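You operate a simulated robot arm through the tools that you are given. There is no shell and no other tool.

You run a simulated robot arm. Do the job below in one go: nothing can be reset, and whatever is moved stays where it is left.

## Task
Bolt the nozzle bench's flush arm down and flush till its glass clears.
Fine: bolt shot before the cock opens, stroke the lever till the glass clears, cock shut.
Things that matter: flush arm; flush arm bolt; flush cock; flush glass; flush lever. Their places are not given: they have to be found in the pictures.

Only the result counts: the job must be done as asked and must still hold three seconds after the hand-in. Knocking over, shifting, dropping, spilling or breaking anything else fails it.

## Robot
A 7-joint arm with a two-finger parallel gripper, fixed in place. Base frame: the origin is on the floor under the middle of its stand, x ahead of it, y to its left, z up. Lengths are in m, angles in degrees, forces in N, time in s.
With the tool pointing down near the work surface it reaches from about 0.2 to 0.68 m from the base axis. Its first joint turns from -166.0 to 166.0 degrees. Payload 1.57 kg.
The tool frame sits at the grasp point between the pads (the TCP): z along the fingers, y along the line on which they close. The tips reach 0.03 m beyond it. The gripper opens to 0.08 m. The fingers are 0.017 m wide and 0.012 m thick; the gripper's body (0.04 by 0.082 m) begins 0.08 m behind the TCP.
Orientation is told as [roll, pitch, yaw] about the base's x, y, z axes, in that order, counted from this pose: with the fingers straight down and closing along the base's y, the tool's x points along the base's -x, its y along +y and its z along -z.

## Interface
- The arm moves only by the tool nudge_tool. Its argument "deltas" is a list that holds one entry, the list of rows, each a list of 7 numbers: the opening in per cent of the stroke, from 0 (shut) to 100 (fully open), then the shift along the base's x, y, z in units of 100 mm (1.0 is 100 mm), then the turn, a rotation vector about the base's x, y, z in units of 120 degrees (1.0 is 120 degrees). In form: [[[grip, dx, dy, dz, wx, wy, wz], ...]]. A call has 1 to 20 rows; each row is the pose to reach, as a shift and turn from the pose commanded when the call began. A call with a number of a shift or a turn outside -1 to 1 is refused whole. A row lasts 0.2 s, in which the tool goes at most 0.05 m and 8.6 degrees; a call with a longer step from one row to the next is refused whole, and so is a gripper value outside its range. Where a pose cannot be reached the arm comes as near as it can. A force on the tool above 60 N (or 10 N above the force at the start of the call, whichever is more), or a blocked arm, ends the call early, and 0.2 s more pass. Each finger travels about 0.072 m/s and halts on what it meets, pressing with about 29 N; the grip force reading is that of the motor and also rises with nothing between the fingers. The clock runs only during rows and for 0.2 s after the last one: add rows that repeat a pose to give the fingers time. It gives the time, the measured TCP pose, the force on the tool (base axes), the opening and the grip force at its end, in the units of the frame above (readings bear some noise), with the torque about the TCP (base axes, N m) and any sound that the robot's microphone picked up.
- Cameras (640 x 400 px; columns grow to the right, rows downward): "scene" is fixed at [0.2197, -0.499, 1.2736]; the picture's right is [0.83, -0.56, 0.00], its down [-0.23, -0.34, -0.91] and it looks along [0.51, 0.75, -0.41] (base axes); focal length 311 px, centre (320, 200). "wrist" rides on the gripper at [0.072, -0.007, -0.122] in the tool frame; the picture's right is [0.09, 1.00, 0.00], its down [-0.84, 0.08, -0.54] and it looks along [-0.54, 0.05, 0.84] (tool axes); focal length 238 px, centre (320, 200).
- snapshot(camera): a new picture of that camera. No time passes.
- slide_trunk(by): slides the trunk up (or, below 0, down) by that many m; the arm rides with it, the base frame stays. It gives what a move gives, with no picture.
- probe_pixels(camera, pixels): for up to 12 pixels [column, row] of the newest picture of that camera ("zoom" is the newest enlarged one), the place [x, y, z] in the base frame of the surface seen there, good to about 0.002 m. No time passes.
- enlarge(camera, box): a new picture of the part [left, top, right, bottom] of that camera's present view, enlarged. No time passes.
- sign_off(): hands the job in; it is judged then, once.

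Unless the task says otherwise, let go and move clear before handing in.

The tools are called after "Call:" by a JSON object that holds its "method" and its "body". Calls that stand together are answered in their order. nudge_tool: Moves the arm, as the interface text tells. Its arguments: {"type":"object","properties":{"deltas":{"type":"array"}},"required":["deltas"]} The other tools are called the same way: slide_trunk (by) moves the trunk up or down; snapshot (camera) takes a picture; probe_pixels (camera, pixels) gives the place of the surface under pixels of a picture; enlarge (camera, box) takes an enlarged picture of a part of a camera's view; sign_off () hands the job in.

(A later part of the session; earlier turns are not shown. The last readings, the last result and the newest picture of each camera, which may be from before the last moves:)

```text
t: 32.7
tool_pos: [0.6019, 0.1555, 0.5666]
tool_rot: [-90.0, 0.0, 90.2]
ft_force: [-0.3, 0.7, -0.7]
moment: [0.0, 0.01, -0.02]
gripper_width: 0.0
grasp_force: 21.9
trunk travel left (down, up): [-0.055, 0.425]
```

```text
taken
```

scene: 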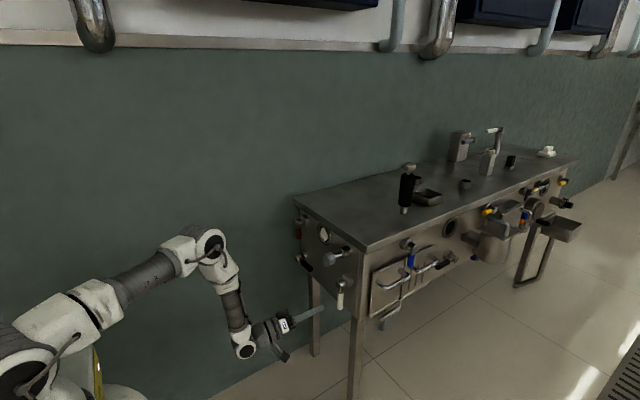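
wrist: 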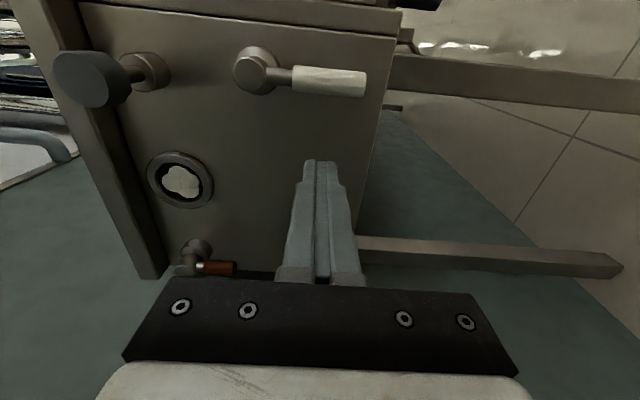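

This posture is clean (roll −90°, 0, 90) and the wrist view shows knob (90,80), white handle (330,80), glass (182,182) and brown (215,268). I'll move in beside the white handle and push toward -y gently.

Call:
{"method": "nudge_tool", "body": {"deltas": [[[0, 0.4, 0, 0, 0, 0, 0], [0, 0.8, 0, 0, 0, 0, 0], [0, 0.9, 0, -0.03, 0, 0, 0], [0, 0.9, -0.1, -0.03, 0, 0, 0], [0, 0.9, -0.18, -0.03, 0, 0, 0], [0, 0.9, -0.22, -0.03, 0, 0, 0], [0, 0.9, -0.25, -0.03, 0, 0, 0], [0, 0.9, -0.25, -0.03, 0, 0, 0]]]}}

Call:
{"method": "snapshot", "body": {"camera": "wrist"}}

```text
t: 34.5
tool_pos: [0.6916, 0.1306, 0.5625]
tool_rot: [-90.1, -0.1, 90.1]
ft_force: [0.3, -0.8, 0.3]
moment: [0.01, 0.04, 0.01]
gripper_width: 0.0
grasp_force: 21.4
trunk travel left (down, up): [-0.055, 0.425]
```

```text
taken
```

wrist: 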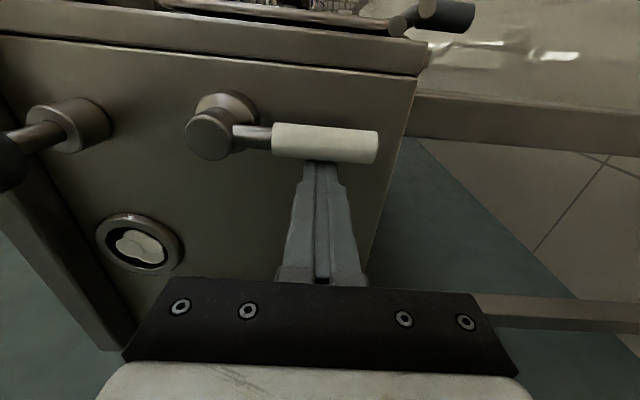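

The fingers are just touching the white handle. I'll push another 8 mm toward -y and read the force.

Call:
{"method": "nudge_tool", "body": {"deltas": [[[0, 0, -0.03, 0, 0, 0, 0], [0, 0, -0.06, 0, 0, 0, 0], [0, 0, -0.08, 0, 0, 0, 0], [0, 0, -0.08, 0, 0, 0, 0]]]}}

Call:
{"method": "snapshot", "body": {"camera": "wrist"}}

```text
t: 35.5
tool_pos: [0.6924, 0.1277, 0.5636]
tool_rot: [-90.1, -0.1, 90.5]
ft_force: [2.3, 29.6, -2.7]
moment: [-0.02, -0.11, 0.73]
gripper_width: 0.0
grasp_force: 21.6
trunk travel left (down, up): [-0.055, 0.425]
```

```text
taken
```

wrist: 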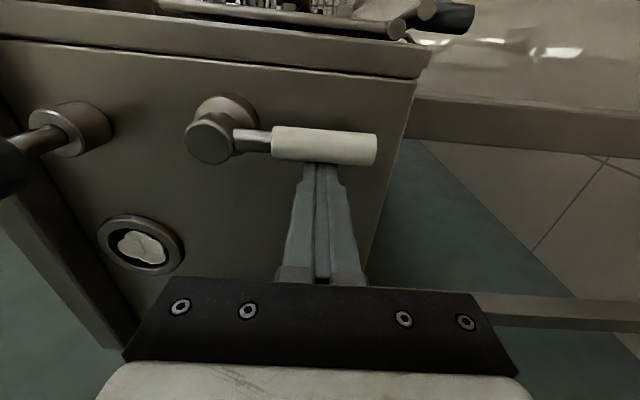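

White is rigid toward -y (30 N), so it rests against a stop there. I'll go round to its -y side and test +y.

Call:
{"method": "nudge_tool", "body": {"deltas": [[[0, 0, 0.15, 0, 0, 0, 0], [0, -0.4, 0.2, 0, 0, 0, 0], [0, -0.6, 0, 0, 0, 0, 0], [0, -0.6, -0.4, 0, 0, 0, 0], [0, -0.6, -0.52, 0, 0, 0, 0], [0, -0.3, -0.52, 0, 0, 0, 0], [0, 0, -0.52, 0, 0, 0, 0], [0, 0, -0.52, 0, 0, 0, 0]]]}}

Call:
{"method": "snapshot", "body": {"camera": "wrist"}}

```text
t: 37.3
tool_pos: [0.6923, 0.0697, 0.5634]
tool_rot: [-90.0, 0.0, 90.1]
ft_force: [-0.1, 1.2, -0.2]
moment: [-0.01, -0.01, -0.01]
gripper_width: 0.0
grasp_force: 21.6
trunk travel left (down, up): [-0.055, 0.425]
```

```text
taken
```

wrist: 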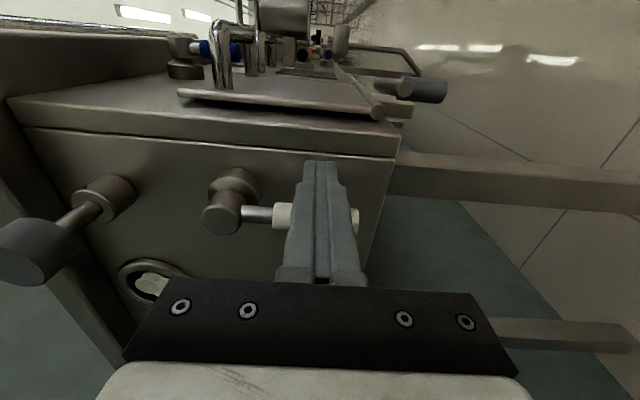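

The fingers are now on the -y side of the white handle. I'll push slowly toward +y.

Call:
{"method": "nudge_tool", "body": {"deltas": [[[0, 0, 0.12, 0, 0, 0, 0], [0, 0, 0.2, 0, 0, 0, 0], [0, 0, 0.24, 0, 0, 0, 0], [0, 0, 0.28, 0, 0, 0, 0], [0, 0, 0.28, 0, 0, 0, 0]]]}}

Call:
{"method": "nudge_tool", "body": {"deltas": [[[0, 0, 0.03, 0, 0, 0, 0], [0, 0, 0.06, 0, 0, 0, 0], [0, 0, 0.06, 0, 0, 0, 0]]]}}

Call:
{"method": "snapshot", "body": {"camera": "wrist"}}

```text
t: 38.5
tool_pos: [0.6912, 0.0999, 0.5618]
tool_rot: [-89.9, -0.1, 90.1]
ft_force: [-1.2, -2.9, -1.7]
moment: [-0.03, 0.04, -0.04]
gripper_width: 0.0
grasp_force: 21.6
trunk travel left (down, up): [-0.055, 0.425]
```

```text
t: 39.3
tool_pos: [0.6919, 0.1046, 0.5624]
tool_rot: [-90.1, -0.2, 90.2]
ft_force: [1.1, -3.3, -1.4]
moment: [0.01, 0.08, -0.04]
gripper_width: 0.0
grasp_force: 21.7
trunk travel left (down, up): [-0.055, 0.425]
```

```text
taken
```

wrist: 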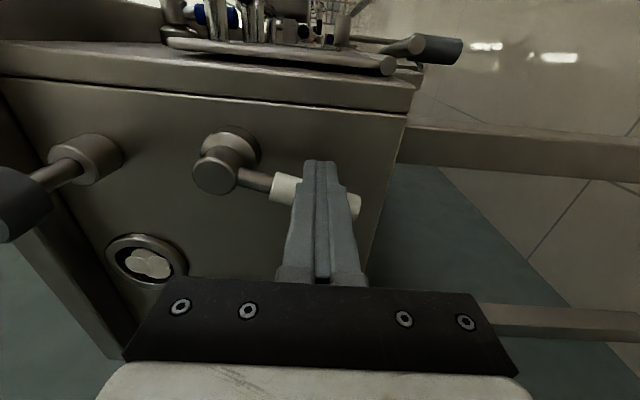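

White swings toward +y with about 3 N. I'll back off and see whether it springs or falls back.

Call:
{"method": "nudge_tool", "body": {"deltas": [[[0, 0, -0.1, 0, 0, 0, 0], [0, 0, -0.2, 0, 0, 0, 0], [0, 0, -0.35, 0, 0, 0, 0], [0, 0, -0.35, 0, 0, 0, 0]]]}}

Call:
{"method": "snapshot", "body": {"camera": "wrist"}}

Call:
{"method": "enlarge", "body": {"camera": "scene", "box": [310, 235, 370, 315]}}

```text
t: 40.3
tool_pos: [0.692, 0.0707, 0.5619]
tool_rot: [-90.1, -0.1, 90.1]
ft_force: [0.3, -0.2, -0.7]
moment: [-0.03, 0.03, 0.0]
gripper_width: 0.0001
grasp_force: 21.1
trunk travel left (down, up): [-0.055, 0.425]
```

```text
taken
```

wrist: 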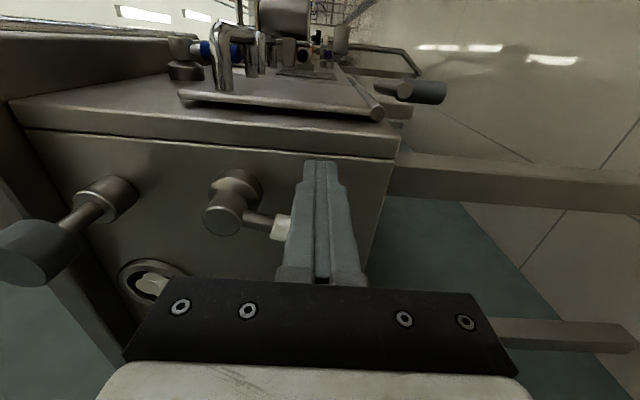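

```text
5.00 times, centred on (340, 275) of scene
```

zoom: 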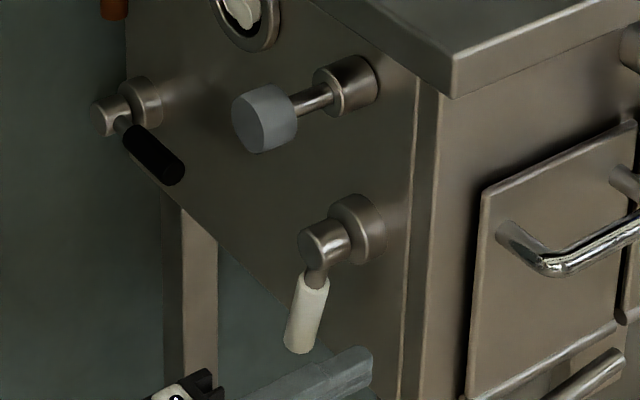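

White also stays where it is pushed (friction, stop on the -y side). I'll push it back to its stop from the +y side before doing anything else.

Call:
{"method": "nudge_tool", "body": {"deltas": [[[0, -0.3, 0, 0, 0, 0, 0], [0, -0.6, 0, 0, 0, 0, 0], [0, -0.6, 0.45, 0, 0, 0, 0], [0, -0.6, 0.92, 0, 0, 0, 0], [0, -0.3, 0.92, 0, 0, 0, 0], [0, 0, 0.92, 0, 0, 0, 0], [0, 0, 0.8, 0, 0, 0, 0], [0, 0, 0.7, 0, 0, 0, 0], [0, 0, 0.64, 0, 0, 0, 0], [0, 0, 0.6, 0, 0, 0, 0], [0, 0, 0.58, 0, 0, 0, 0]]]}}

Call:
{"method": "snapshot", "body": {"camera": "wrist"}}

```text
t: 42.7
tool_pos: [0.6907, 0.1279, 0.562]
tool_rot: [-90.1, 0.0, 90.2]
ft_force: [0.6, 9.2, -3.3]
moment: [0.02, 0.05, 0.26]
gripper_width: 0.0001
grasp_force: 21.0
trunk travel left (down, up): [-0.055, 0.425]
```

```text
taken
```

wrist: 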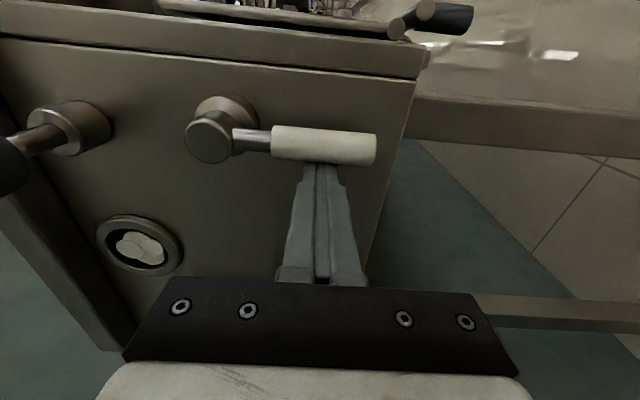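

White is back at its stop (9 N contact). Now the bolt knob: I'll retreat and line up in front of it, with the tips short of x=0.66.

Call:
{"method": "nudge_tool", "body": {"deltas": [[[0, 0, 0.15, 0, 0, 0, 0], [0, -0.4, 0.15, 0, 0, 0, 0], [0, -0.8, 0.15, 0.1, 0, 0, 0], [0, -1.0, 0.1, 0.4, 0, 0, 0], [0, -1.0, 0.0, 0.8, 0, 0, 0], [0, -1.0, 0.0, 1.0, 0, 0, 0], [0, -1.0, 0.0, 1.0, 0, 0, 0]]]}}

Call:
{"method": "snapshot", "body": {"camera": "wrist"}}

Call:
{"method": "enlarge", "body": {"camera": "scene", "box": [290, 220, 370, 290]}}

```text
t: 44.3
tool_pos: [0.5926, 0.1264, 0.6629]
tool_rot: [-90.0, -0.1, 90.1]
ft_force: [0.7, -0.6, 0.5]
moment: [0.02, 0.01, 0.01]
gripper_width: 0.0002
grasp_force: 21.2
trunk travel left (down, up): [-0.055, 0.425]
```

```text
taken
```

wrist: 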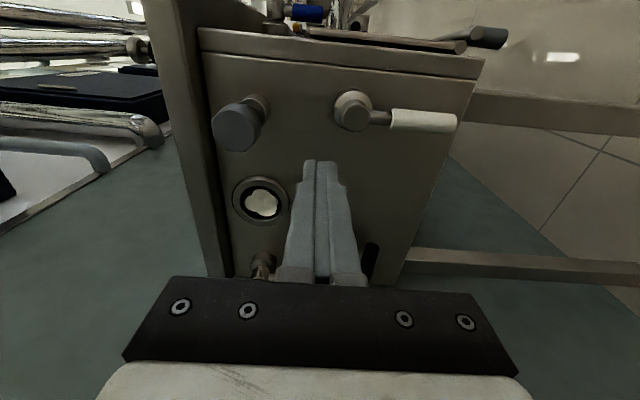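

```text
5.71 times, centred on (330, 255) of scene
```

zoom: 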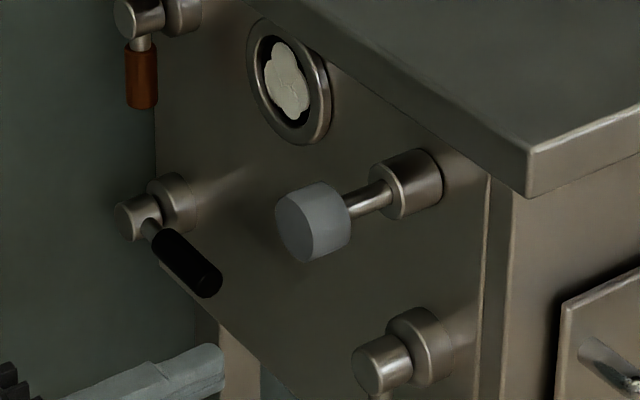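

Call:
{"method": "enlarge", "body": {"camera": "wrist", "box": [200, 80, 280, 160]}}

Call:
{"method": "probe_pixels", "body": {"camera": "wrist", "pixels": [[215, 128], [251, 130], [233, 110], [233, 147], [233, 128], [262, 107], [346, 112], [390, 118], [455, 122], [262, 200], [225, 118], [245, 140]]}}

Call:
{"method": "probe_pixels", "body": {"camera": "scene", "pixels": [[327, 257], [333, 252], [338, 257], [344, 250], [352, 245], [326, 262], [324, 255], [328, 264]]}}

```text
5.00 times, centred on (240, 120) of wrist
```

zoom: 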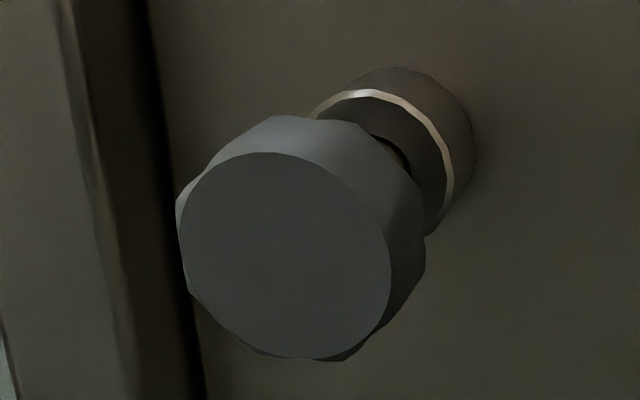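

```text
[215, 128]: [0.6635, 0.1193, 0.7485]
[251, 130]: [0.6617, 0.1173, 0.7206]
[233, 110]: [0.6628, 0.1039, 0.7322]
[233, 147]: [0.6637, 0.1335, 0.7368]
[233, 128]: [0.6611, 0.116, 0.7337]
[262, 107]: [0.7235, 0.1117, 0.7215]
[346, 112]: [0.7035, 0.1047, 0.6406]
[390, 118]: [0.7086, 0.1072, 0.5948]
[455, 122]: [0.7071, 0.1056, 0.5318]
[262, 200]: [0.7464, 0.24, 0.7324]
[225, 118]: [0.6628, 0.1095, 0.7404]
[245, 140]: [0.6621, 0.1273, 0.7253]
```

```text
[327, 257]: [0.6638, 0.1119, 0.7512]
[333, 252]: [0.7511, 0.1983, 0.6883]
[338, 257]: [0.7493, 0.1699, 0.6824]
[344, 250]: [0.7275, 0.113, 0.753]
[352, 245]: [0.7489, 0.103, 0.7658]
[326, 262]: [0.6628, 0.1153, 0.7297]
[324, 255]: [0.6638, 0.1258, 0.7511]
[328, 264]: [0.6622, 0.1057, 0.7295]
```

The knob's front disc is centred near (0.6625, 0.119, 0.735). I'll line the closed fingertips up with it and approach to about 1 cm short.

Call:
{"method": "nudge_tool", "body": {"deltas": [[[0, 0, -0.07, 0.4, 0, 0, 0], [0, 0, -0.07, 0.72, 0, 0, 0], [0, 0.28, -0.07, 0.72, 0, 0, 0], [0, 0.28, -0.07, 0.72, 0, 0, 0]]]}}

Call:
{"method": "snapshot", "body": {"camera": "wrist"}}

Call:
{"method": "enlarge", "body": {"camera": "scene", "box": [280, 220, 370, 300]}}

```text
t: 45.3
tool_pos: [0.6184, 0.1213, 0.7366]
tool_rot: [-90.0, -0.1, 90.1]
ft_force: [0.0, 0.4, 0.4]
moment: [-0.01, 0.0, 0.02]
gripper_width: 0.0
grasp_force: 20.5
trunk travel left (down, up): [-0.055, 0.425]
```

```text
taken
```

wrist: 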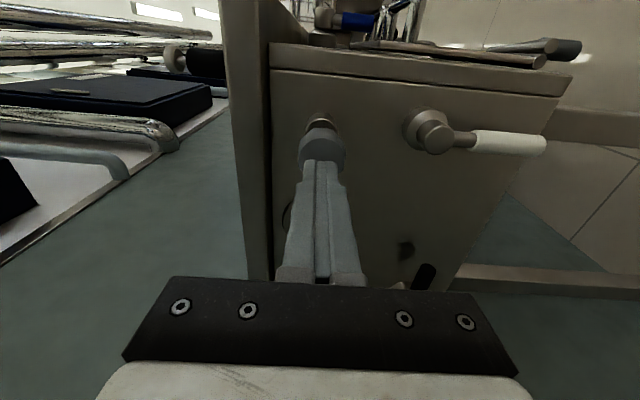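

```text
5.00 times, centred on (325, 260) of scene
```

zoom: 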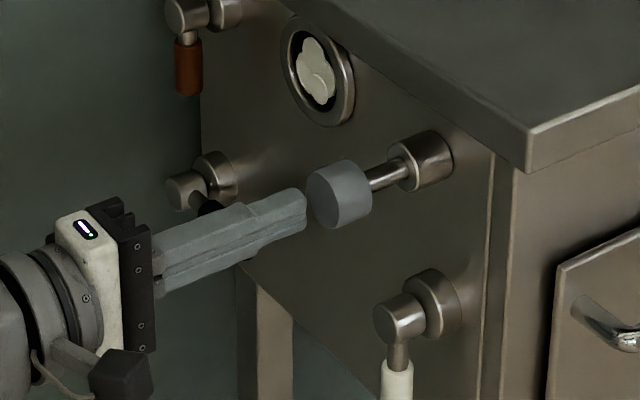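

The tips are centred on the knob, about 1 cm short. I'll advance slowly to touch and start pushing.

Call:
{"method": "nudge_tool", "body": {"deltas": [[[0, 0.08, 0, 0, 0, 0, 0], [0, 0.12, 0, 0, 0, 0, 0], [0, 0.16, 0, 0, 0, 0, 0], [0, 0.2, 0, 0, 0, 0, 0], [0, 0.2, 0, 0, 0, 0, 0]]]}}

Call:
{"method": "enlarge", "body": {"camera": "scene", "box": [280, 220, 370, 300]}}

```text
t: 46.5
tool_pos: [0.6402, 0.1218, 0.7346]
tool_rot: [-90.0, 0.0, 90.2]
ft_force: [-0.5, -0.3, 0.2]
moment: [0.0, 0.0, -0.01]
gripper_width: 0.0001
grasp_force: 21.3
trunk travel left (down, up): [-0.055, 0.425]
```

```text
5.00 times, centred on (325, 260) of scene
```

zoom: 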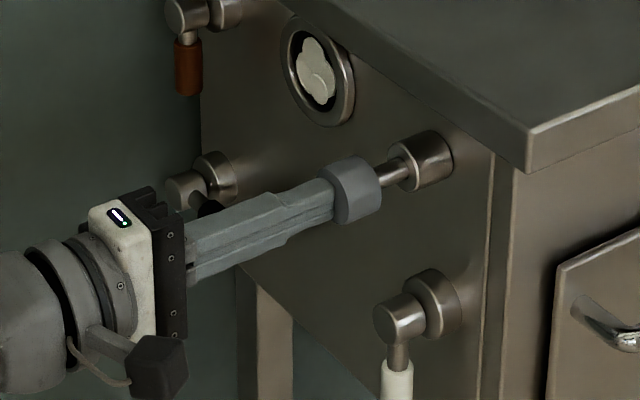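

The bolt slides in with almost no resistance (rod visibly shorter). I'll continue pushing till it meets its stop.

Call:
{"method": "nudge_tool", "body": {"deltas": [[[0, 0.05, 0, 0, 0, 0, 0], [0, 0.1, 0, 0, 0, 0, 0], [0, 0.15, 0, 0, 0, 0, 0], [0, 0.2, 0, 0, 0, 0, 0], [0, 0.2, 0, 0, 0, 0, 0]]]}}

Call:
{"method": "enlarge", "body": {"camera": "scene", "box": [280, 220, 370, 300]}}

```text
t: 47.1
tool_pos: [0.6424, 0.1211, 0.7362]
tool_rot: [-90.0, -0.1, 90.1]
ft_force: [-39.7, -4.3, 14.7]
moment: [-0.03, -0.44, -0.13]
gripper_width: 0.0002
grasp_force: 21.3
trunk travel left (down, up): [-0.055, 0.425]
stopped in row 2: the force on the tool passed its limit at 70 N (the readings are from after the stop); the commanded pose is now the measured one
```

```text
5.00 times, centred on (325, 260) of scene
```

zoom: 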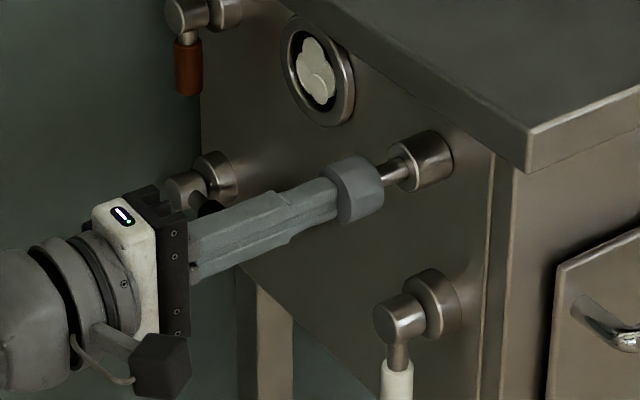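

The bolt stopped hard after about 10 mm (knob face near x=0.672), either shot fully or blocked by an undocked arm. I'll back off and look at it.

Call:
{"method": "nudge_tool", "body": {"deltas": [[[0, -0.2, 0, 0, 0, 0, 0], [0, -0.5, 0, -0.2, 0, 0, 0], [0, -0.5, 0, -0.6, 0, 0, 0], [0, -0.5, 0, -0.6, 0, 0, 0]]]}}

Call:
{"method": "enlarge", "body": {"camera": "scene", "box": [300, 225, 370, 285]}}

Call:
{"method": "snapshot", "body": {"camera": "wrist"}}

Call:
{"method": "enlarge", "body": {"camera": "wrist", "box": [210, 70, 300, 150]}}

```text
t: 48.1
tool_pos: [0.594, 0.1215, 0.6726]
tool_rot: [-89.7, -0.2, 90.2]
ft_force: [0.0, 0.2, 0.6]
moment: [0.0, -0.01, -0.02]
gripper_width: 0.0
grasp_force: 21.0
trunk travel left (down, up): [-0.055, 0.425]
```

```text
6.67 times, centred on (335, 255) of scene
```

zoom: 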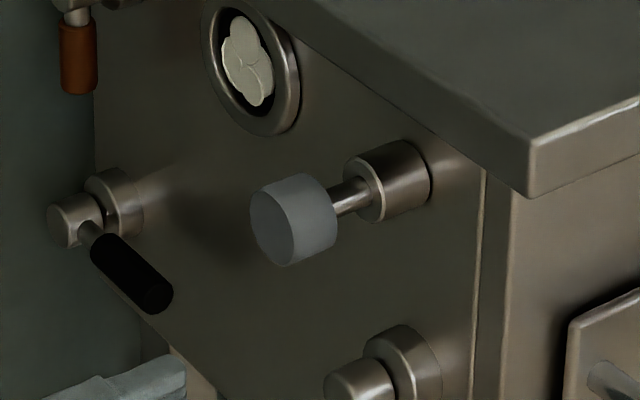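

```text
taken
```

wrist: 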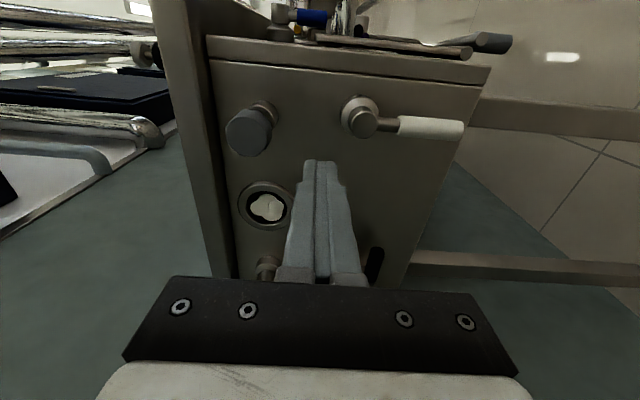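

```text
5.00 times, centred on (255, 110) of wrist
```

zoom: 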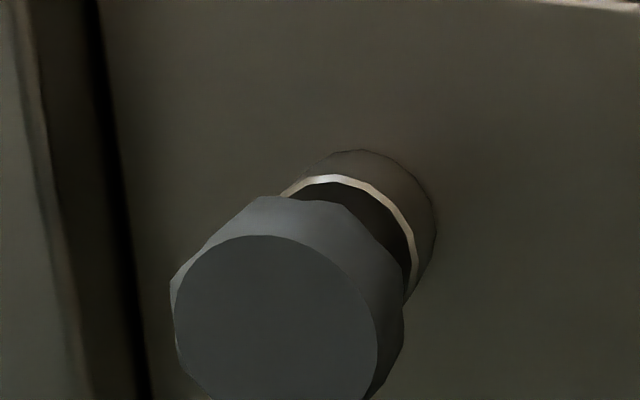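

The knob stays about 10 mm in, with some rod still showing. To learn if the bolt now locks something, I'll re-test the white handle toward +y with a light push.

Call:
{"method": "nudge_tool", "body": {"deltas": [[[0, 0, -0.25, -0.3, 0, 0, 0], [0, 0.1, -0.5, -0.6, 0, 0, 0], [0, 0.3, -0.52, -0.9, 0, 0, 0], [0, 0.3, -0.52, -1.0, 0, 0, 0], [0, 0.6, -0.52, -1.0, 0, 0, 0], [0, 0.98, -0.52, -1.0, 0, 0, 0], [0, 0.98, -0.52, -1.0, 0, 0, 0]]]}}

Call:
{"method": "nudge_tool", "body": {"deltas": [[[0, 0, 0.1, -0.1, 0, 0, 0], [0, 0, 0.18, -0.1, 0, 0, 0], [0, 0, 0.22, -0.1, 0, 0, 0], [0, 0, 0.26, -0.1, 0, 0, 0], [0, 0, 0.3, -0.1, 0, 0, 0], [0, 0, 0.3, -0.1, 0, 0, 0]]]}}

Call:
{"method": "enlarge", "body": {"camera": "scene", "box": [310, 235, 370, 315]}}

```text
t: 49.7
tool_pos: [0.6926, 0.0685, 0.5728]
tool_rot: [-89.7, 0.0, 90.1]
ft_force: [0.2, -0.5, -0.2]
moment: [0.02, -0.01, -0.01]
gripper_width: 0.0001
grasp_force: 21.5
trunk travel left (down, up): [-0.055, 0.425]
```

```text
t: 51.1
tool_pos: [0.6923, 0.0993, 0.5614]
tool_rot: [-89.7, -0.2, 90.2]
ft_force: [0.9, -2.3, -1.7]
moment: [-0.01, 0.05, -0.04]
gripper_width: 0.0001
grasp_force: 21.4
trunk travel left (down, up): [-0.055, 0.425]
```

```text
5.00 times, centred on (340, 275) of scene
```

zoom: 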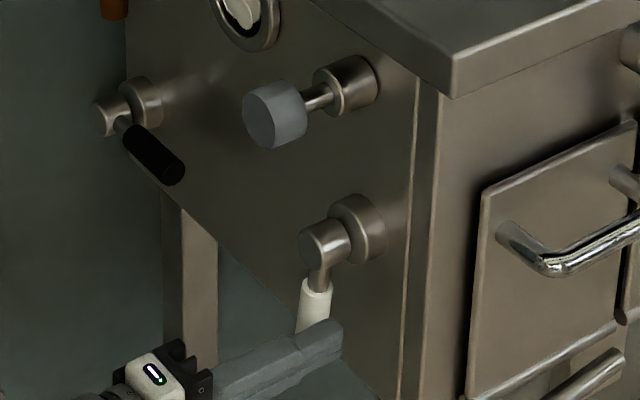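

White still swings freely (2.3 N), so the partly pushed bolt does not lock it; the bolt is probably blocked because the arm isn't docked. Before a bigger move I'll compare with the neighbouring station's handles on the front, to learn which handle style is a cock.

Call:
{"method": "enlarge", "body": {"camera": "scene", "box": [390, 225, 470, 285]}}

Call:
{"method": "probe_pixels", "body": {"camera": "zoom", "pixels": [[150, 110], [160, 260], [165, 200], [470, 200], [380, 255], [415, 225], [100, 100], [155, 180], [440, 210]]}}

Call:
{"method": "enlarge", "body": {"camera": "scene", "box": [465, 190, 525, 265]}}

Call:
{"method": "enlarge", "body": {"camera": "scene", "box": [515, 165, 585, 230]}}

```text
6.67 times, centred on (430, 255) of scene
```

zoom: 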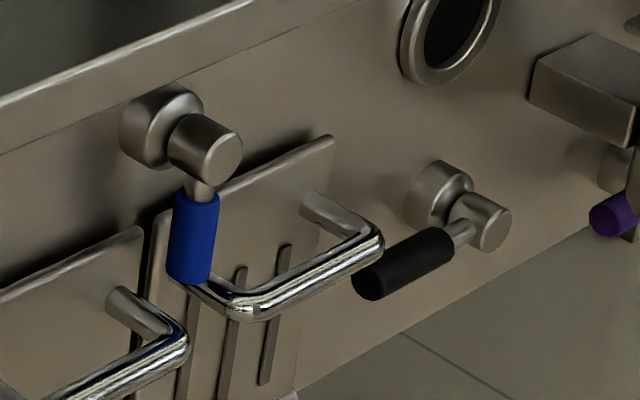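

```text
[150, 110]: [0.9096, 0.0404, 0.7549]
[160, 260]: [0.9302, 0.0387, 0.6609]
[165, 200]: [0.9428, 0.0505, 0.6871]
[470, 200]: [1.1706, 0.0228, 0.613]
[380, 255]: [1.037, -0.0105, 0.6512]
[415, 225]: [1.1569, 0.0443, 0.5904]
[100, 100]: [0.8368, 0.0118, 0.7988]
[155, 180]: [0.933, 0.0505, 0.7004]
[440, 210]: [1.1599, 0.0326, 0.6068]
```

```text
5.33 times, centred on (495, 228) of scene
```

zoom: 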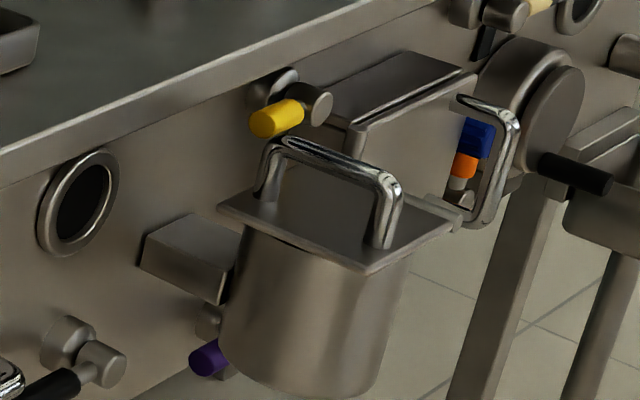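

```text
6.15 times, centred on (550, 198) of scene
```

zoom: 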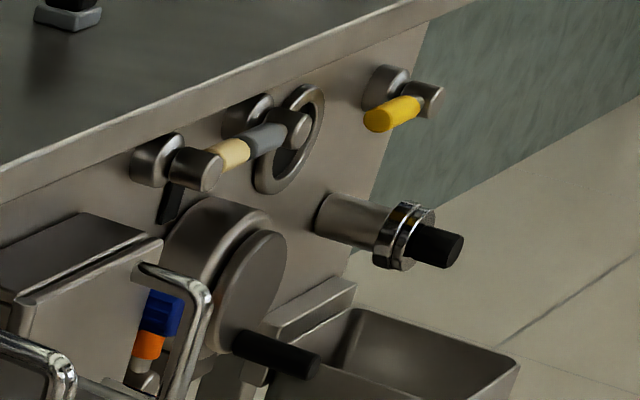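

The front station shows the same pattern: a short coloured hanging handle (cock), a thick black horizontal handle (lever) and a glass. So on the end panel brown is the cock, black the lever, and white with the knob above it is the arm and bolt. I'll swing the white arm toward +y along its arc in small steps, listening for its stop.

Call:
{"method": "nudge_tool", "body": {"deltas": [[[0, 0, 0.054, -0.039, 0, 0, 0], [0, 0, 0.115, -0.045, 0, 0, 0], [0, 0, 0.174, -0.046, 0, 0, 0], [0, 0, 0.236, -0.04, 0, 0, 0], [0, 0, 0.298, -0.033, 0, 0, 0], [0, 0, 0.36, -0.015, 0, 0, 0], [0, 0, 0.423, 0.003, 0, 0, 0], [0, 0, 0.423, 0.003, 0, 0, 0]]]}}

Call:
{"method": "snapshot", "body": {"camera": "wrist"}}

Call:
{"method": "enlarge", "body": {"camera": "scene", "box": [300, 225, 370, 315]}}

```text
t: 52.9
tool_pos: [0.692, 0.1423, 0.5622]
tool_rot: [-89.7, -0.1, 90.2]
ft_force: [0.8, -2.1, -0.1]
moment: [0.01, 0.0, -0.03]
gripper_width: 0.0002
grasp_force: 20.8
trunk travel left (down, up): [-0.055, 0.425]
```

```text
taken
```

wrist: 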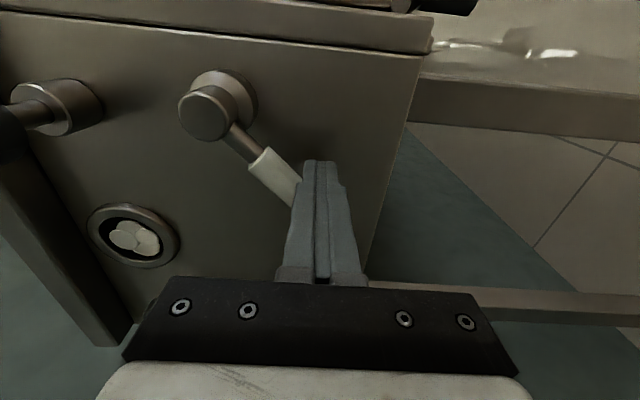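

```text
4.44 times, centred on (335, 270) of scene
```

zoom: 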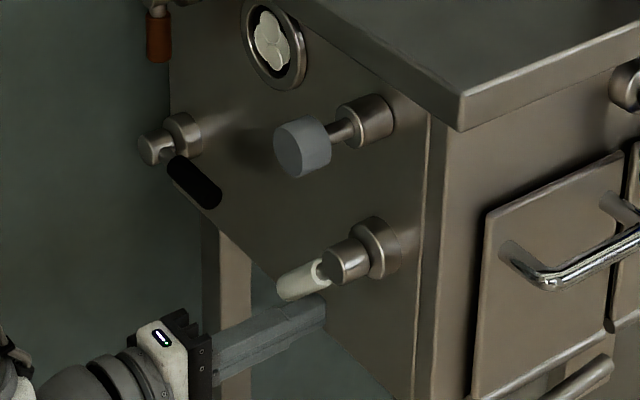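

The arm is at about 45°, still with only 2 N. I'll carry on along the arc toward horizontal.

Call:
{"method": "nudge_tool", "body": {"deltas": [[[0, 0, 0.06, 0.026, 0, 0, 0], [0, 0, 0.12, 0.058, 0, 0, 0], [0, 0, 0.177, 0.098, 0, 0, 0], [0, 0, 0.231, 0.14, 0, 0, 0], [0, 0, 0.28, 0.192, 0, 0, 0], [0, 0, 0.327, 0.245, 0, 0, 0], [0, 0, 0.367, 0.305, 0, 0, 0], [0, 0, 0.404, 0.368, 0, 0, 0], [0, 0, 0.404, 0.368, 0, 0, 0]]]}}

Call:
{"method": "snapshot", "body": {"camera": "wrist"}}

```text
t: 54.9
tool_pos: [0.6915, 0.1733, 0.5874]
tool_rot: [-88.0, 0.1, 89.1]
ft_force: [16.4, -34.2, -44.2]
moment: [-0.02, 1.24, -0.89]
gripper_width: 0.0001
grasp_force: 21.3
trunk travel left (down, up): [-0.055, 0.425]
```

```text
taken
```

wrist: 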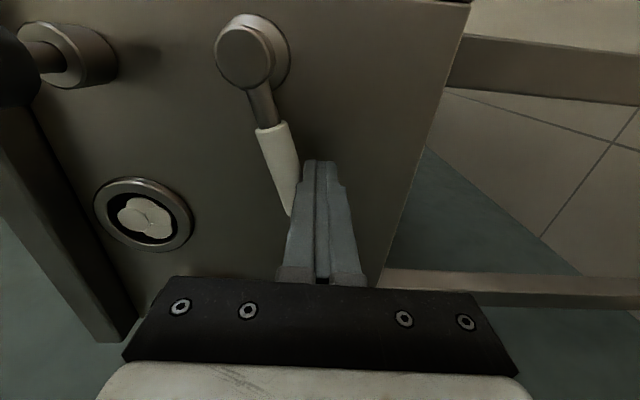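

The white handle hit a hard stop at about 70° (56 N), so it is not a quarter-turn cock. I'll relieve the force, look, then try the bolt with it at this end.

Call:
{"method": "nudge_tool", "body": {"deltas": [[[0, 0, -0.08, -0.1, 0, 0, 0], [0, 0, -0.15, -0.2, 0, 0, 0], [0, -0.4, -0.15, -0.2, 0, 0, 0], [0, -0.9, -0.15, -0.2, 0, 0, 0], [0, -0.9, -0.15, -0.2, 0, 0, 0]]]}}

Call:
{"method": "snapshot", "body": {"camera": "wrist"}}

Call:
{"method": "enlarge", "body": {"camera": "scene", "box": [280, 205, 370, 315]}}

```text
t: 56.1
tool_pos: [0.6026, 0.1694, 0.5804]
tool_rot: [-89.8, -0.2, 90.2]
ft_force: [-0.6, -0.4, -0.5]
moment: [-0.02, 0.04, 0.01]
gripper_width: 0.0
grasp_force: 21.9
trunk travel left (down, up): [-0.055, 0.425]
```

```text
taken
```

wrist: 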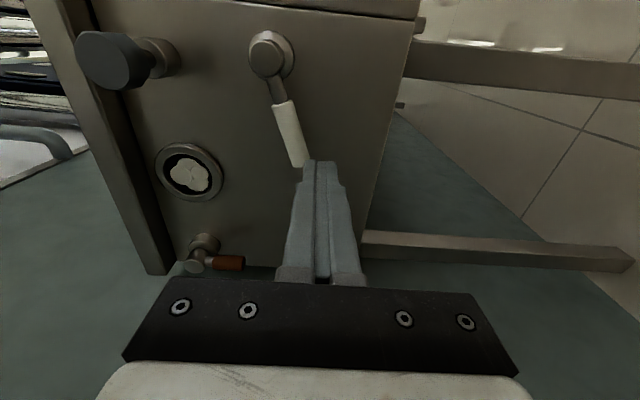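

```text
3.64 times, centred on (325, 260) of scene
```

zoom: 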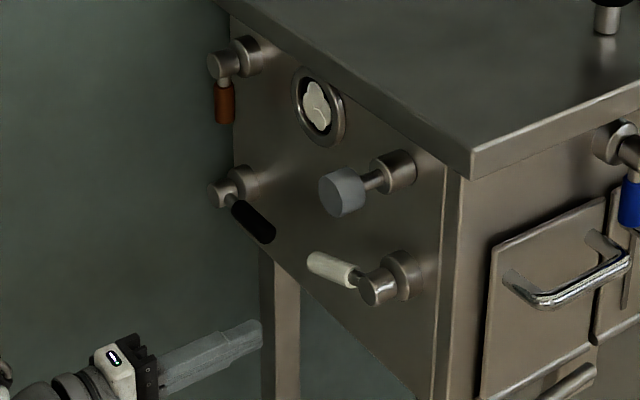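

White now rests at about 70° from hanging and stays. I'll move up in front of the knob again.

Call:
{"method": "nudge_tool", "body": {"deltas": [[[0, 0, -0.2, 0.4, 0, 0, 0], [0, 0, -0.4, 0.8, 0, 0, 0], [0, 0, -0.5, 1.0, 0, 0, 0]]]}}

Call:
{"method": "nudge_tool", "body": {"deltas": [[[0, 0, 0, 0.4, 0, 0, 0], [0, 0, 0, 0.55, 0, 0, 0], [0, 0.3, 0, 0.55, 0, 0, 0], [0, 0.36, 0, 0.55, 0, 0, 0], [0, 0.4, 0, 0.55, 0, 0, 0], [0, 0.43, 0, 0.55, 0, 0, 0], [0, 0.46, 0, 0.55, 0, 0, 0]]]}}

Call:
{"method": "enlarge", "body": {"camera": "scene", "box": [280, 220, 370, 300]}}

```text
t: 56.9
tool_pos: [0.6027, 0.1183, 0.679]
tool_rot: [-89.7, 0.0, 90.2]
ft_force: [0.3, -0.5, 0.0]
moment: [-0.03, -0.01, -0.05]
gripper_width: 0.0
grasp_force: 21.3
trunk travel left (down, up): [-0.055, 0.425]
```

```text
t: 58.5
tool_pos: [0.6497, 0.1166, 0.7341]
tool_rot: [-89.7, -0.1, 90.1]
ft_force: [-1.0, 0.8, 0.0]
moment: [0.0, -0.03, 0.01]
gripper_width: 0.0002
grasp_force: 21.4
trunk travel left (down, up): [-0.055, 0.425]
```

```text
5.00 times, centred on (325, 260) of scene
```

zoom: 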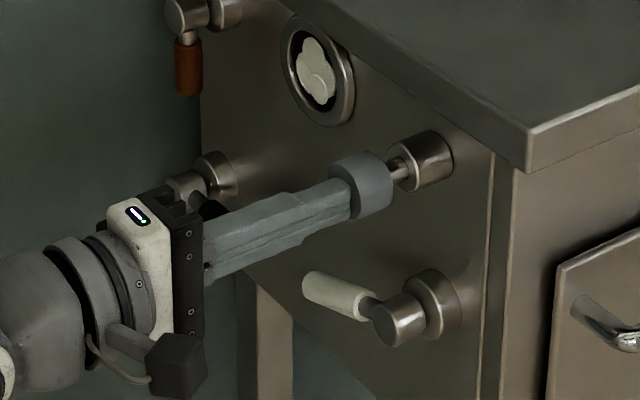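

The knob now goes past the earlier block (TCP x=0.650 with 1 N), so white is indeed the arm and it is docked. I'll push on to the bolt's end stop.

Call:
{"method": "nudge_tool", "body": {"deltas": [[[0, 0.04, 0, 0, 0, 0, 0], [0, 0.08, 0, 0, 0, 0, 0], [0, 0.12, 0, 0, 0, 0, 0], [0, 0.16, 0, 0, 0, 0, 0], [0, 0.2, 0, 0, 0, 0, 0]]]}}

Call:
{"method": "enlarge", "body": {"camera": "scene", "box": [280, 220, 370, 300]}}

```text
t: 59.5
tool_pos: [0.6597, 0.1166, 0.7346]
tool_rot: [-89.6, 0.0, 90.1]
ft_force: [-38.9, -4.5, 13.7]
moment: [0.02, -0.49, -0.16]
gripper_width: 0.0
grasp_force: 21.1
trunk travel left (down, up): [-0.055, 0.425]
stopped in row 5: the force on the tool passed its limit at 68 N (the readings are from after the stop); the commanded pose is now the measured one
```

```text
5.00 times, centred on (325, 260) of scene
```

zoom: 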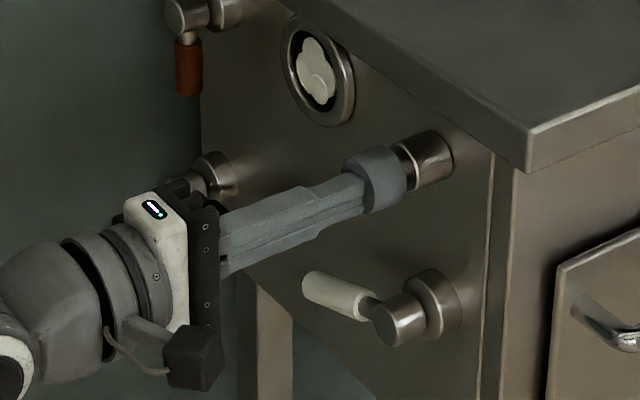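

The bolt ran 27 mm in all and stopped with the knob against its collar: shot. I'll back off, look, and then check the arm is locked.

Call:
{"method": "nudge_tool", "body": {"deltas": [[[0, -0.2, 0, 0, 0, 0, 0], [0, -0.55, 0, 0, 0, 0, 0], [0, -0.6, 0.3, -0.3, 0, 0, 0], [0, -0.6, 0.6, -0.7, 0, 0, 0], [0, -0.6, 0.6, -0.7, 0, 0, 0]]]}}

Call:
{"method": "enlarge", "body": {"camera": "scene", "box": [290, 210, 370, 290]}}

Call:
{"method": "snapshot", "body": {"camera": "wrist"}}

```text
t: 60.7
tool_pos: [0.6007, 0.1765, 0.6631]
tool_rot: [-89.4, 0.0, 90.3]
ft_force: [-0.2, 0.3, -0.2]
moment: [-0.02, -0.01, -0.02]
gripper_width: 0.0002
grasp_force: 21.0
trunk travel left (down, up): [-0.055, 0.425]
```

```text
5.00 times, centred on (330, 250) of scene
```

zoom: 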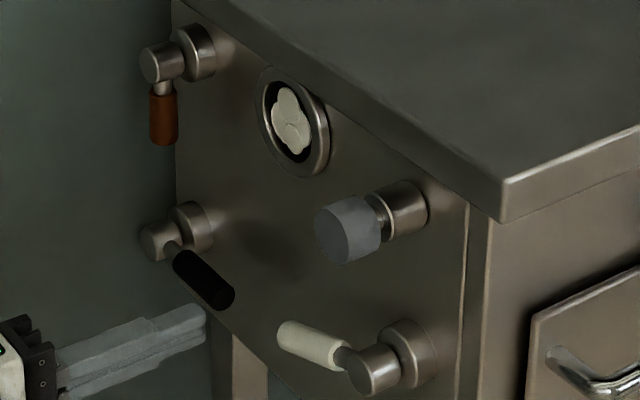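

```text
taken
```

wrist: 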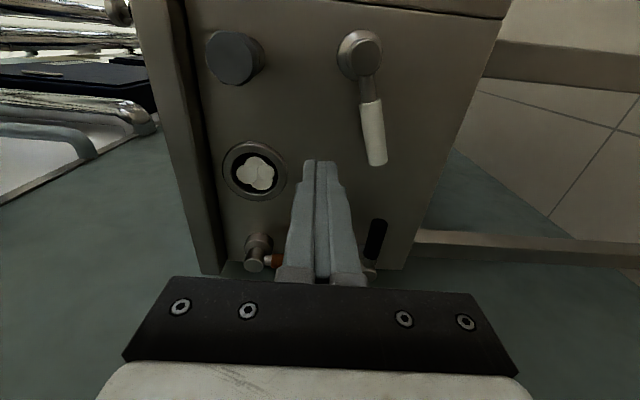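

Bolt is home and white is docked. Next is the brown cock; I'll get its geometry and the wall distance from the pictures.

Call:
{"method": "enlarge", "body": {"camera": "scene", "box": [285, 205, 335, 265]}}

Call:
{"method": "snapshot", "body": {"camera": "scene"}}

Call:
{"method": "probe_pixels", "body": {"camera": "scene", "pixels": [[298, 220], [299, 232], [299, 236], [280, 230], [260, 250], [300, 228], [294, 221], [305, 217], [300, 258], [313, 268], [321, 235], [331, 259]]}}

```text
6.67 times, centred on (310, 235) of scene
```

zoom: 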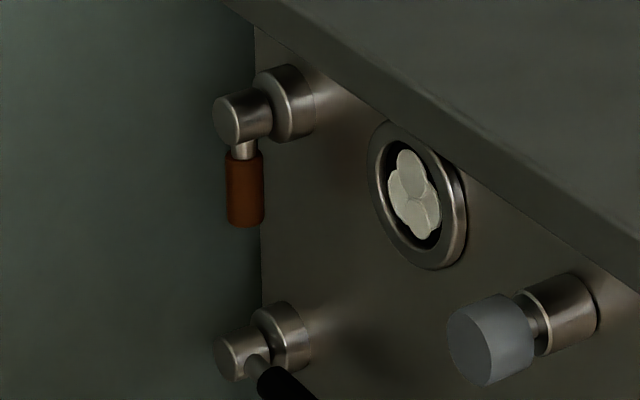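

```text
taken
```

scene: 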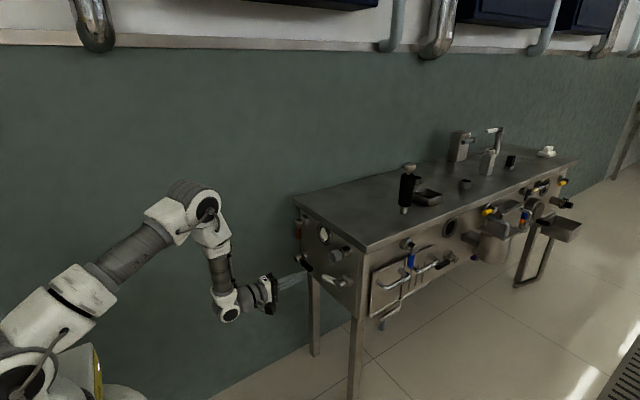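

```text
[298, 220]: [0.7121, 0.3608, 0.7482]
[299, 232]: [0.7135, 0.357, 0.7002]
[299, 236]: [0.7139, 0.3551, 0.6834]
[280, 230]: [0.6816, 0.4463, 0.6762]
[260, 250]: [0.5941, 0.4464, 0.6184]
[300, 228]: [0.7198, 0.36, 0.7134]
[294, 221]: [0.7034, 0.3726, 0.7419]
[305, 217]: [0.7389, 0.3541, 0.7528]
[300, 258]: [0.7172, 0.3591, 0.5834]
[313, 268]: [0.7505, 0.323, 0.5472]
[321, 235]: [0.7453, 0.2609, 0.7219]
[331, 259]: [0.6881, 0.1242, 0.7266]
```

The wall is at y≈0.446; the brown grip hangs at y≈0.364, z 0.676-0.712. I'll come to its -y side and test toward +y gently first.

Call:
{"method": "nudge_tool", "body": {"deltas": [[[0, 0, 0.4, 0.1, 0, 0, 0], [0, 0, 0.8, 0.2, 0, 0, 0], [0, 0, 1.0, 0.27, 0, 0, 0]]]}}

Call:
{"method": "nudge_tool", "body": {"deltas": [[[0, 0, 0.4, 0, 0, 0, 0], [0, 0.1, 0.44, 0, 0, 0, 0], [0, 0.5, 0.44, 0, 0, 0, 0], [0, 0.9, 0.44, 0, 0, 0, 0], [0, 0.9, 0.44, 0, 0, 0, 0]]]}}

Call:
{"method": "snapshot", "body": {"camera": "wrist"}}

Call:
{"method": "snapshot", "body": {"camera": "scene"}}

```text
t: 61.5
tool_pos: [0.601, 0.2763, 0.6889]
tool_rot: [-89.3, 0.0, 90.1]
ft_force: [0.2, -0.2, 0.2]
moment: [-0.02, 0.0, 0.04]
gripper_width: 0.0001
grasp_force: 21.4
trunk travel left (down, up): [-0.055, 0.425]
```

```text
t: 62.7
tool_pos: [0.6916, 0.3209, 0.6886]
tool_rot: [-89.3, 0.0, 90.2]
ft_force: [-0.6, 0.2, -0.2]
moment: [0.02, 0.0, 0.01]
gripper_width: 0.0001
grasp_force: 21.5
trunk travel left (down, up): [-0.055, 0.425]
```

```text
taken
```

wrist: 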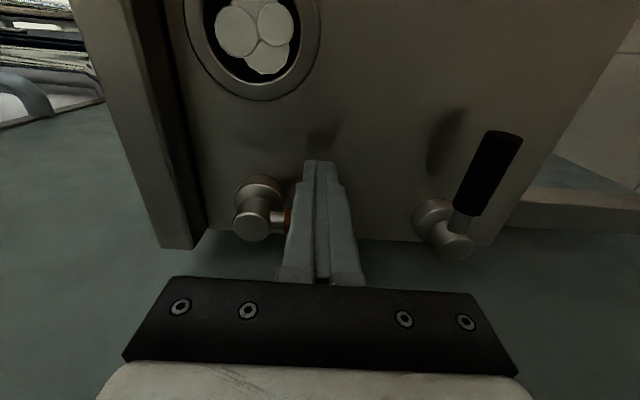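

```text
taken
```

scene: 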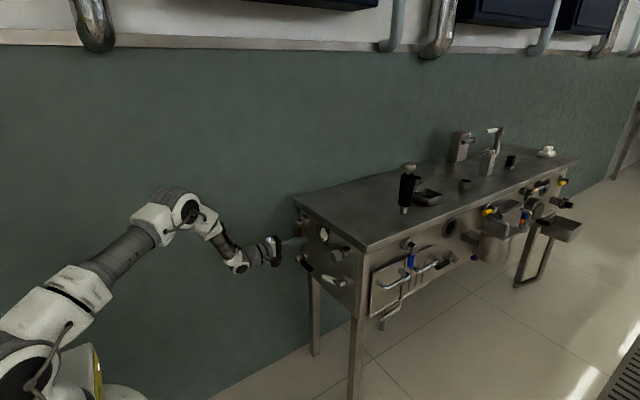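

The fingers are just on the -y side of the brown grip. I'll push slowly toward +y and watch the force.

Call:
{"method": "nudge_tool", "body": {"deltas": [[[0, 0, 0.1, 0, 0, 0, 0], [0, 0, 0.18, 0, 0, 0, 0], [0, 0, 0.23, 0, 0, 0, 0], [0, 0, 0.27, 0, 0, 0, 0], [0, 0, 0.3, 0, 0, 0, 0], [0, 0, 0.3, 0, 0, 0, 0]]]}}

Call:
{"method": "enlarge", "body": {"camera": "scene", "box": [280, 200, 340, 270]}}

```text
t: 64.1
tool_pos: [0.6928, 0.3471, 0.6888]
tool_rot: [-89.5, 0.0, 89.8]
ft_force: [-8.1, -26.5, -0.4]
moment: [0.04, -0.29, -0.55]
gripper_width: 0.0
grasp_force: 21.3
trunk travel left (down, up): [-0.055, 0.425]
```

```text
5.71 times, centred on (310, 235) of scene
```

zoom: 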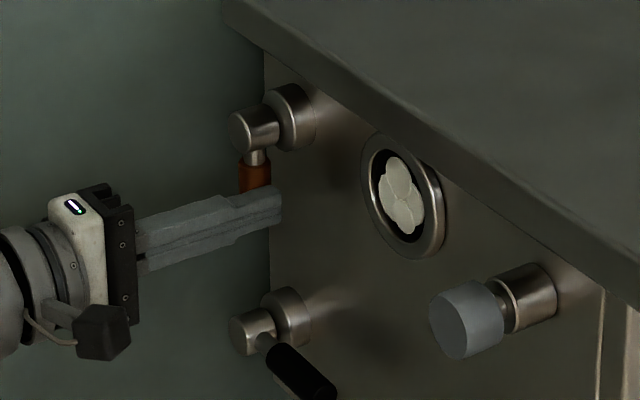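

Brown is rigid toward +y (26 N), so it opens toward -y and I need to push from the wall side. To keep the hand off the wall I'll back out and yaw the tool 25° toward +y.

Call:
{"method": "nudge_tool", "body": {"deltas": [[[0, 0, -0.15, 0, 0, 0, 0], [0, -0.4, -0.2, 0, 0, 0, 0], [0, -0.8, -0.2, 0, 0, 0, 0], [0, -1.0, -0.2, 0, 0, 0, 0.069], [0, -1.0, -0.2, 0, 0, 0, 0.138], [0, -1.0, -0.2, 0, 0, 0, 0.208], [0, -1.0, -0.2, 0, 0, 0, 0.208]]]}}

Call:
{"method": "snapshot", "body": {"camera": "wrist"}}

```text
t: 65.7
tool_pos: [0.5913, 0.3315, 0.6878]
tool_rot: [-89.3, 0.0, 115.2]
ft_force: [-0.3, 0.6, 0.3]
moment: [0.0, 0.0, 0.01]
gripper_width: 0.0001
grasp_force: 21.6
trunk travel left (down, up): [-0.055, 0.425]
```

```text
taken
```

wrist: 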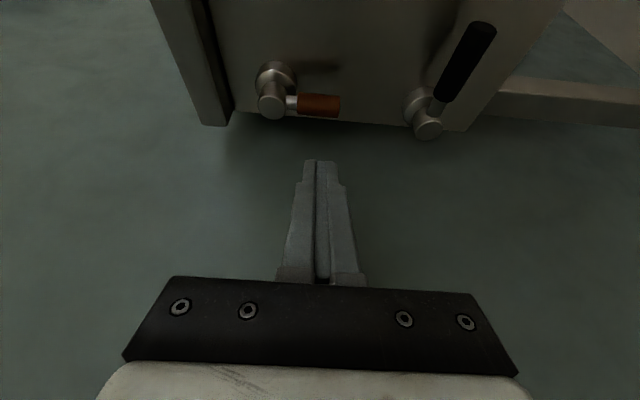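

The yawed tool is free, with the brown grip at wrist (318,105). I'll slide in along the tool axis to the wall side of the brown grip.

Call:
{"method": "nudge_tool", "body": {"deltas": [[[0, 0, 0.05, 0.04, 0, 0, 0], [0, 0.4, 0.24, 0.04, 0, 0, 0], [0, 0.7, 0.38, 0.04, 0, 0, 0], [0, 1.0, 0.52, 0.04, 0, 0, 0], [0, 1.0, 0.52, 0.04, 0, 0, 0]]]}}

Call:
{"method": "snapshot", "body": {"camera": "wrist"}}

Call:
{"method": "enlarge", "body": {"camera": "scene", "box": [240, 190, 340, 280]}}

```text
t: 66.9
tool_pos: [0.6934, 0.3827, 0.6913]
tool_rot: [-89.3, 0.0, 115.1]
ft_force: [-1.4, -0.1, 0.0]
moment: [0.0, 0.01, -0.02]
gripper_width: 0.0
grasp_force: 21.4
trunk travel left (down, up): [-0.055, 0.425]
```

```text
taken
```

wrist: 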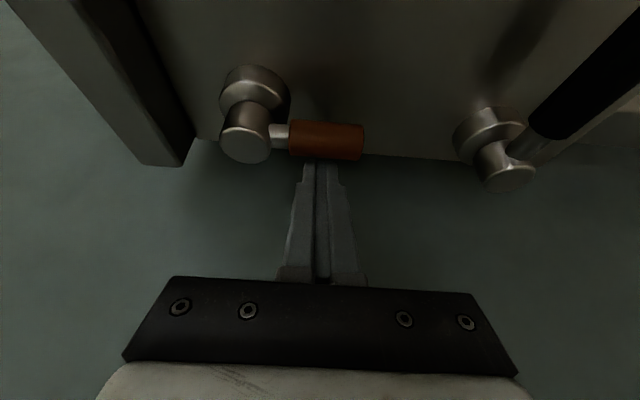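

```text
4.44 times, centred on (290, 235) of scene
```

zoom: 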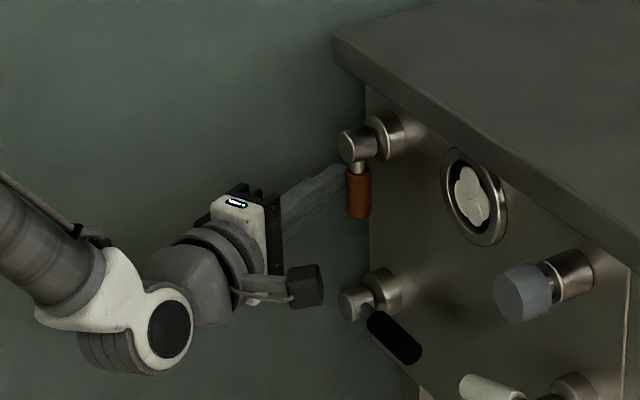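

The tips are on the wall side of the brown grip (wrist (325,140)). The bolt is shot, so I may open the cock: I'll push toward -y and along the arc.

Call:
{"method": "nudge_tool", "body": {"deltas": [[[0, 0.015, -0.09, 0, 0, 0, 0], [0, 0.015, -0.14, -0.015, 0, 0, 0], [0, 0.015, -0.184, -0.03, 0, 0, 0], [0, 0.015, -0.24, -0.036, 0, 0, 0], [0, 0.015, -0.294, -0.042, 0, 0, 0], [0, 0.015, -0.294, -0.042, 0, 0, 0]]]}}

Call:
{"method": "enlarge", "body": {"camera": "scene", "box": [240, 190, 340, 280]}}

```text
t: 68.3
tool_pos: [0.6928, 0.3528, 0.6876]
tool_rot: [-89.3, 0.0, 115.0]
ft_force: [-3.3, 4.1, 1.3]
moment: [-0.06, -0.05, 0.1]
gripper_width: 0.0
grasp_force: 21.7
trunk travel left (down, up): [-0.055, 0.425]
```

```text
4.44 times, centred on (290, 235) of scene
```

zoom: 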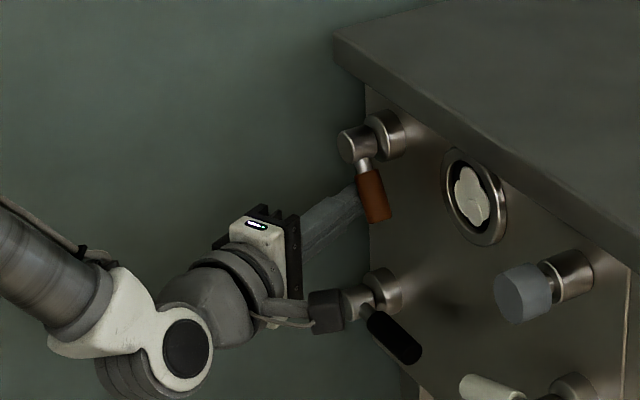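

The cock turned about 30° with roughly 5 N. I'll carry on along the arc to open it fully, up to its stop.

Call:
{"method": "nudge_tool", "body": {"deltas": [[[0, 0, -0.06, 0.005, 0, 0, 0], [0, 0, -0.12, 0.014, 0, 0, 0], [0, 0, -0.185, 0.035, 0, 0, 0], [0, 0, -0.246, 0.061, 0, 0, 0], [0, 0, -0.305, 0.1, 0, 0, 0], [0, 0, -0.364, 0.149, 0, 0, 0], [0, 0, -0.364, 0.149, 0, 0, 0]]]}}

Call:
{"method": "enlarge", "body": {"camera": "scene", "box": [240, 190, 340, 280]}}

Call:
{"method": "snapshot", "body": {"camera": "wrist"}}

```text
t: 69.9
tool_pos: [0.6918, 0.3167, 0.7017]
tool_rot: [-89.3, 0.0, 114.9]
ft_force: [-1.6, 2.1, -1.5]
moment: [-0.02, 0.02, 0.02]
gripper_width: 0.0002
grasp_force: 21.6
trunk travel left (down, up): [-0.055, 0.425]
```

```text
4.44 times, centred on (290, 235) of scene
```

zoom: 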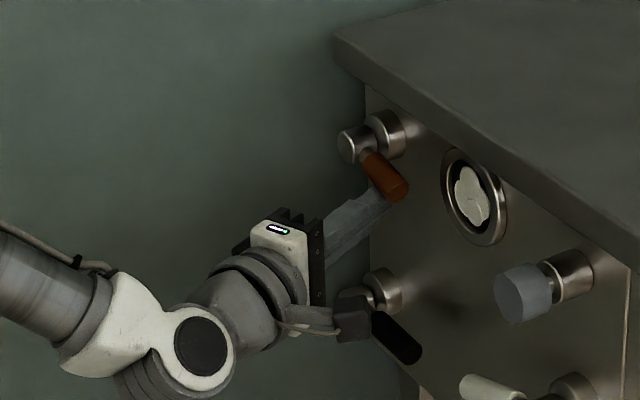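

```text
taken
```

wrist: 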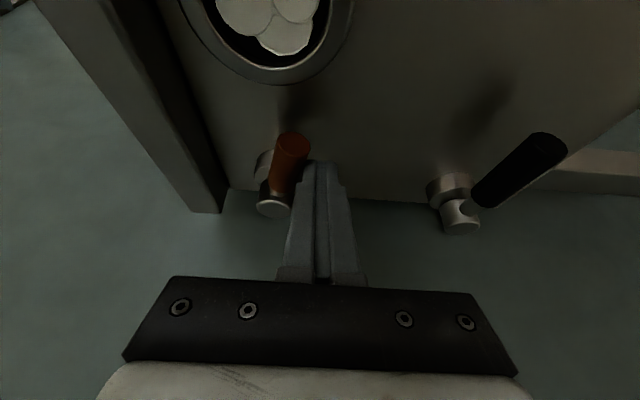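

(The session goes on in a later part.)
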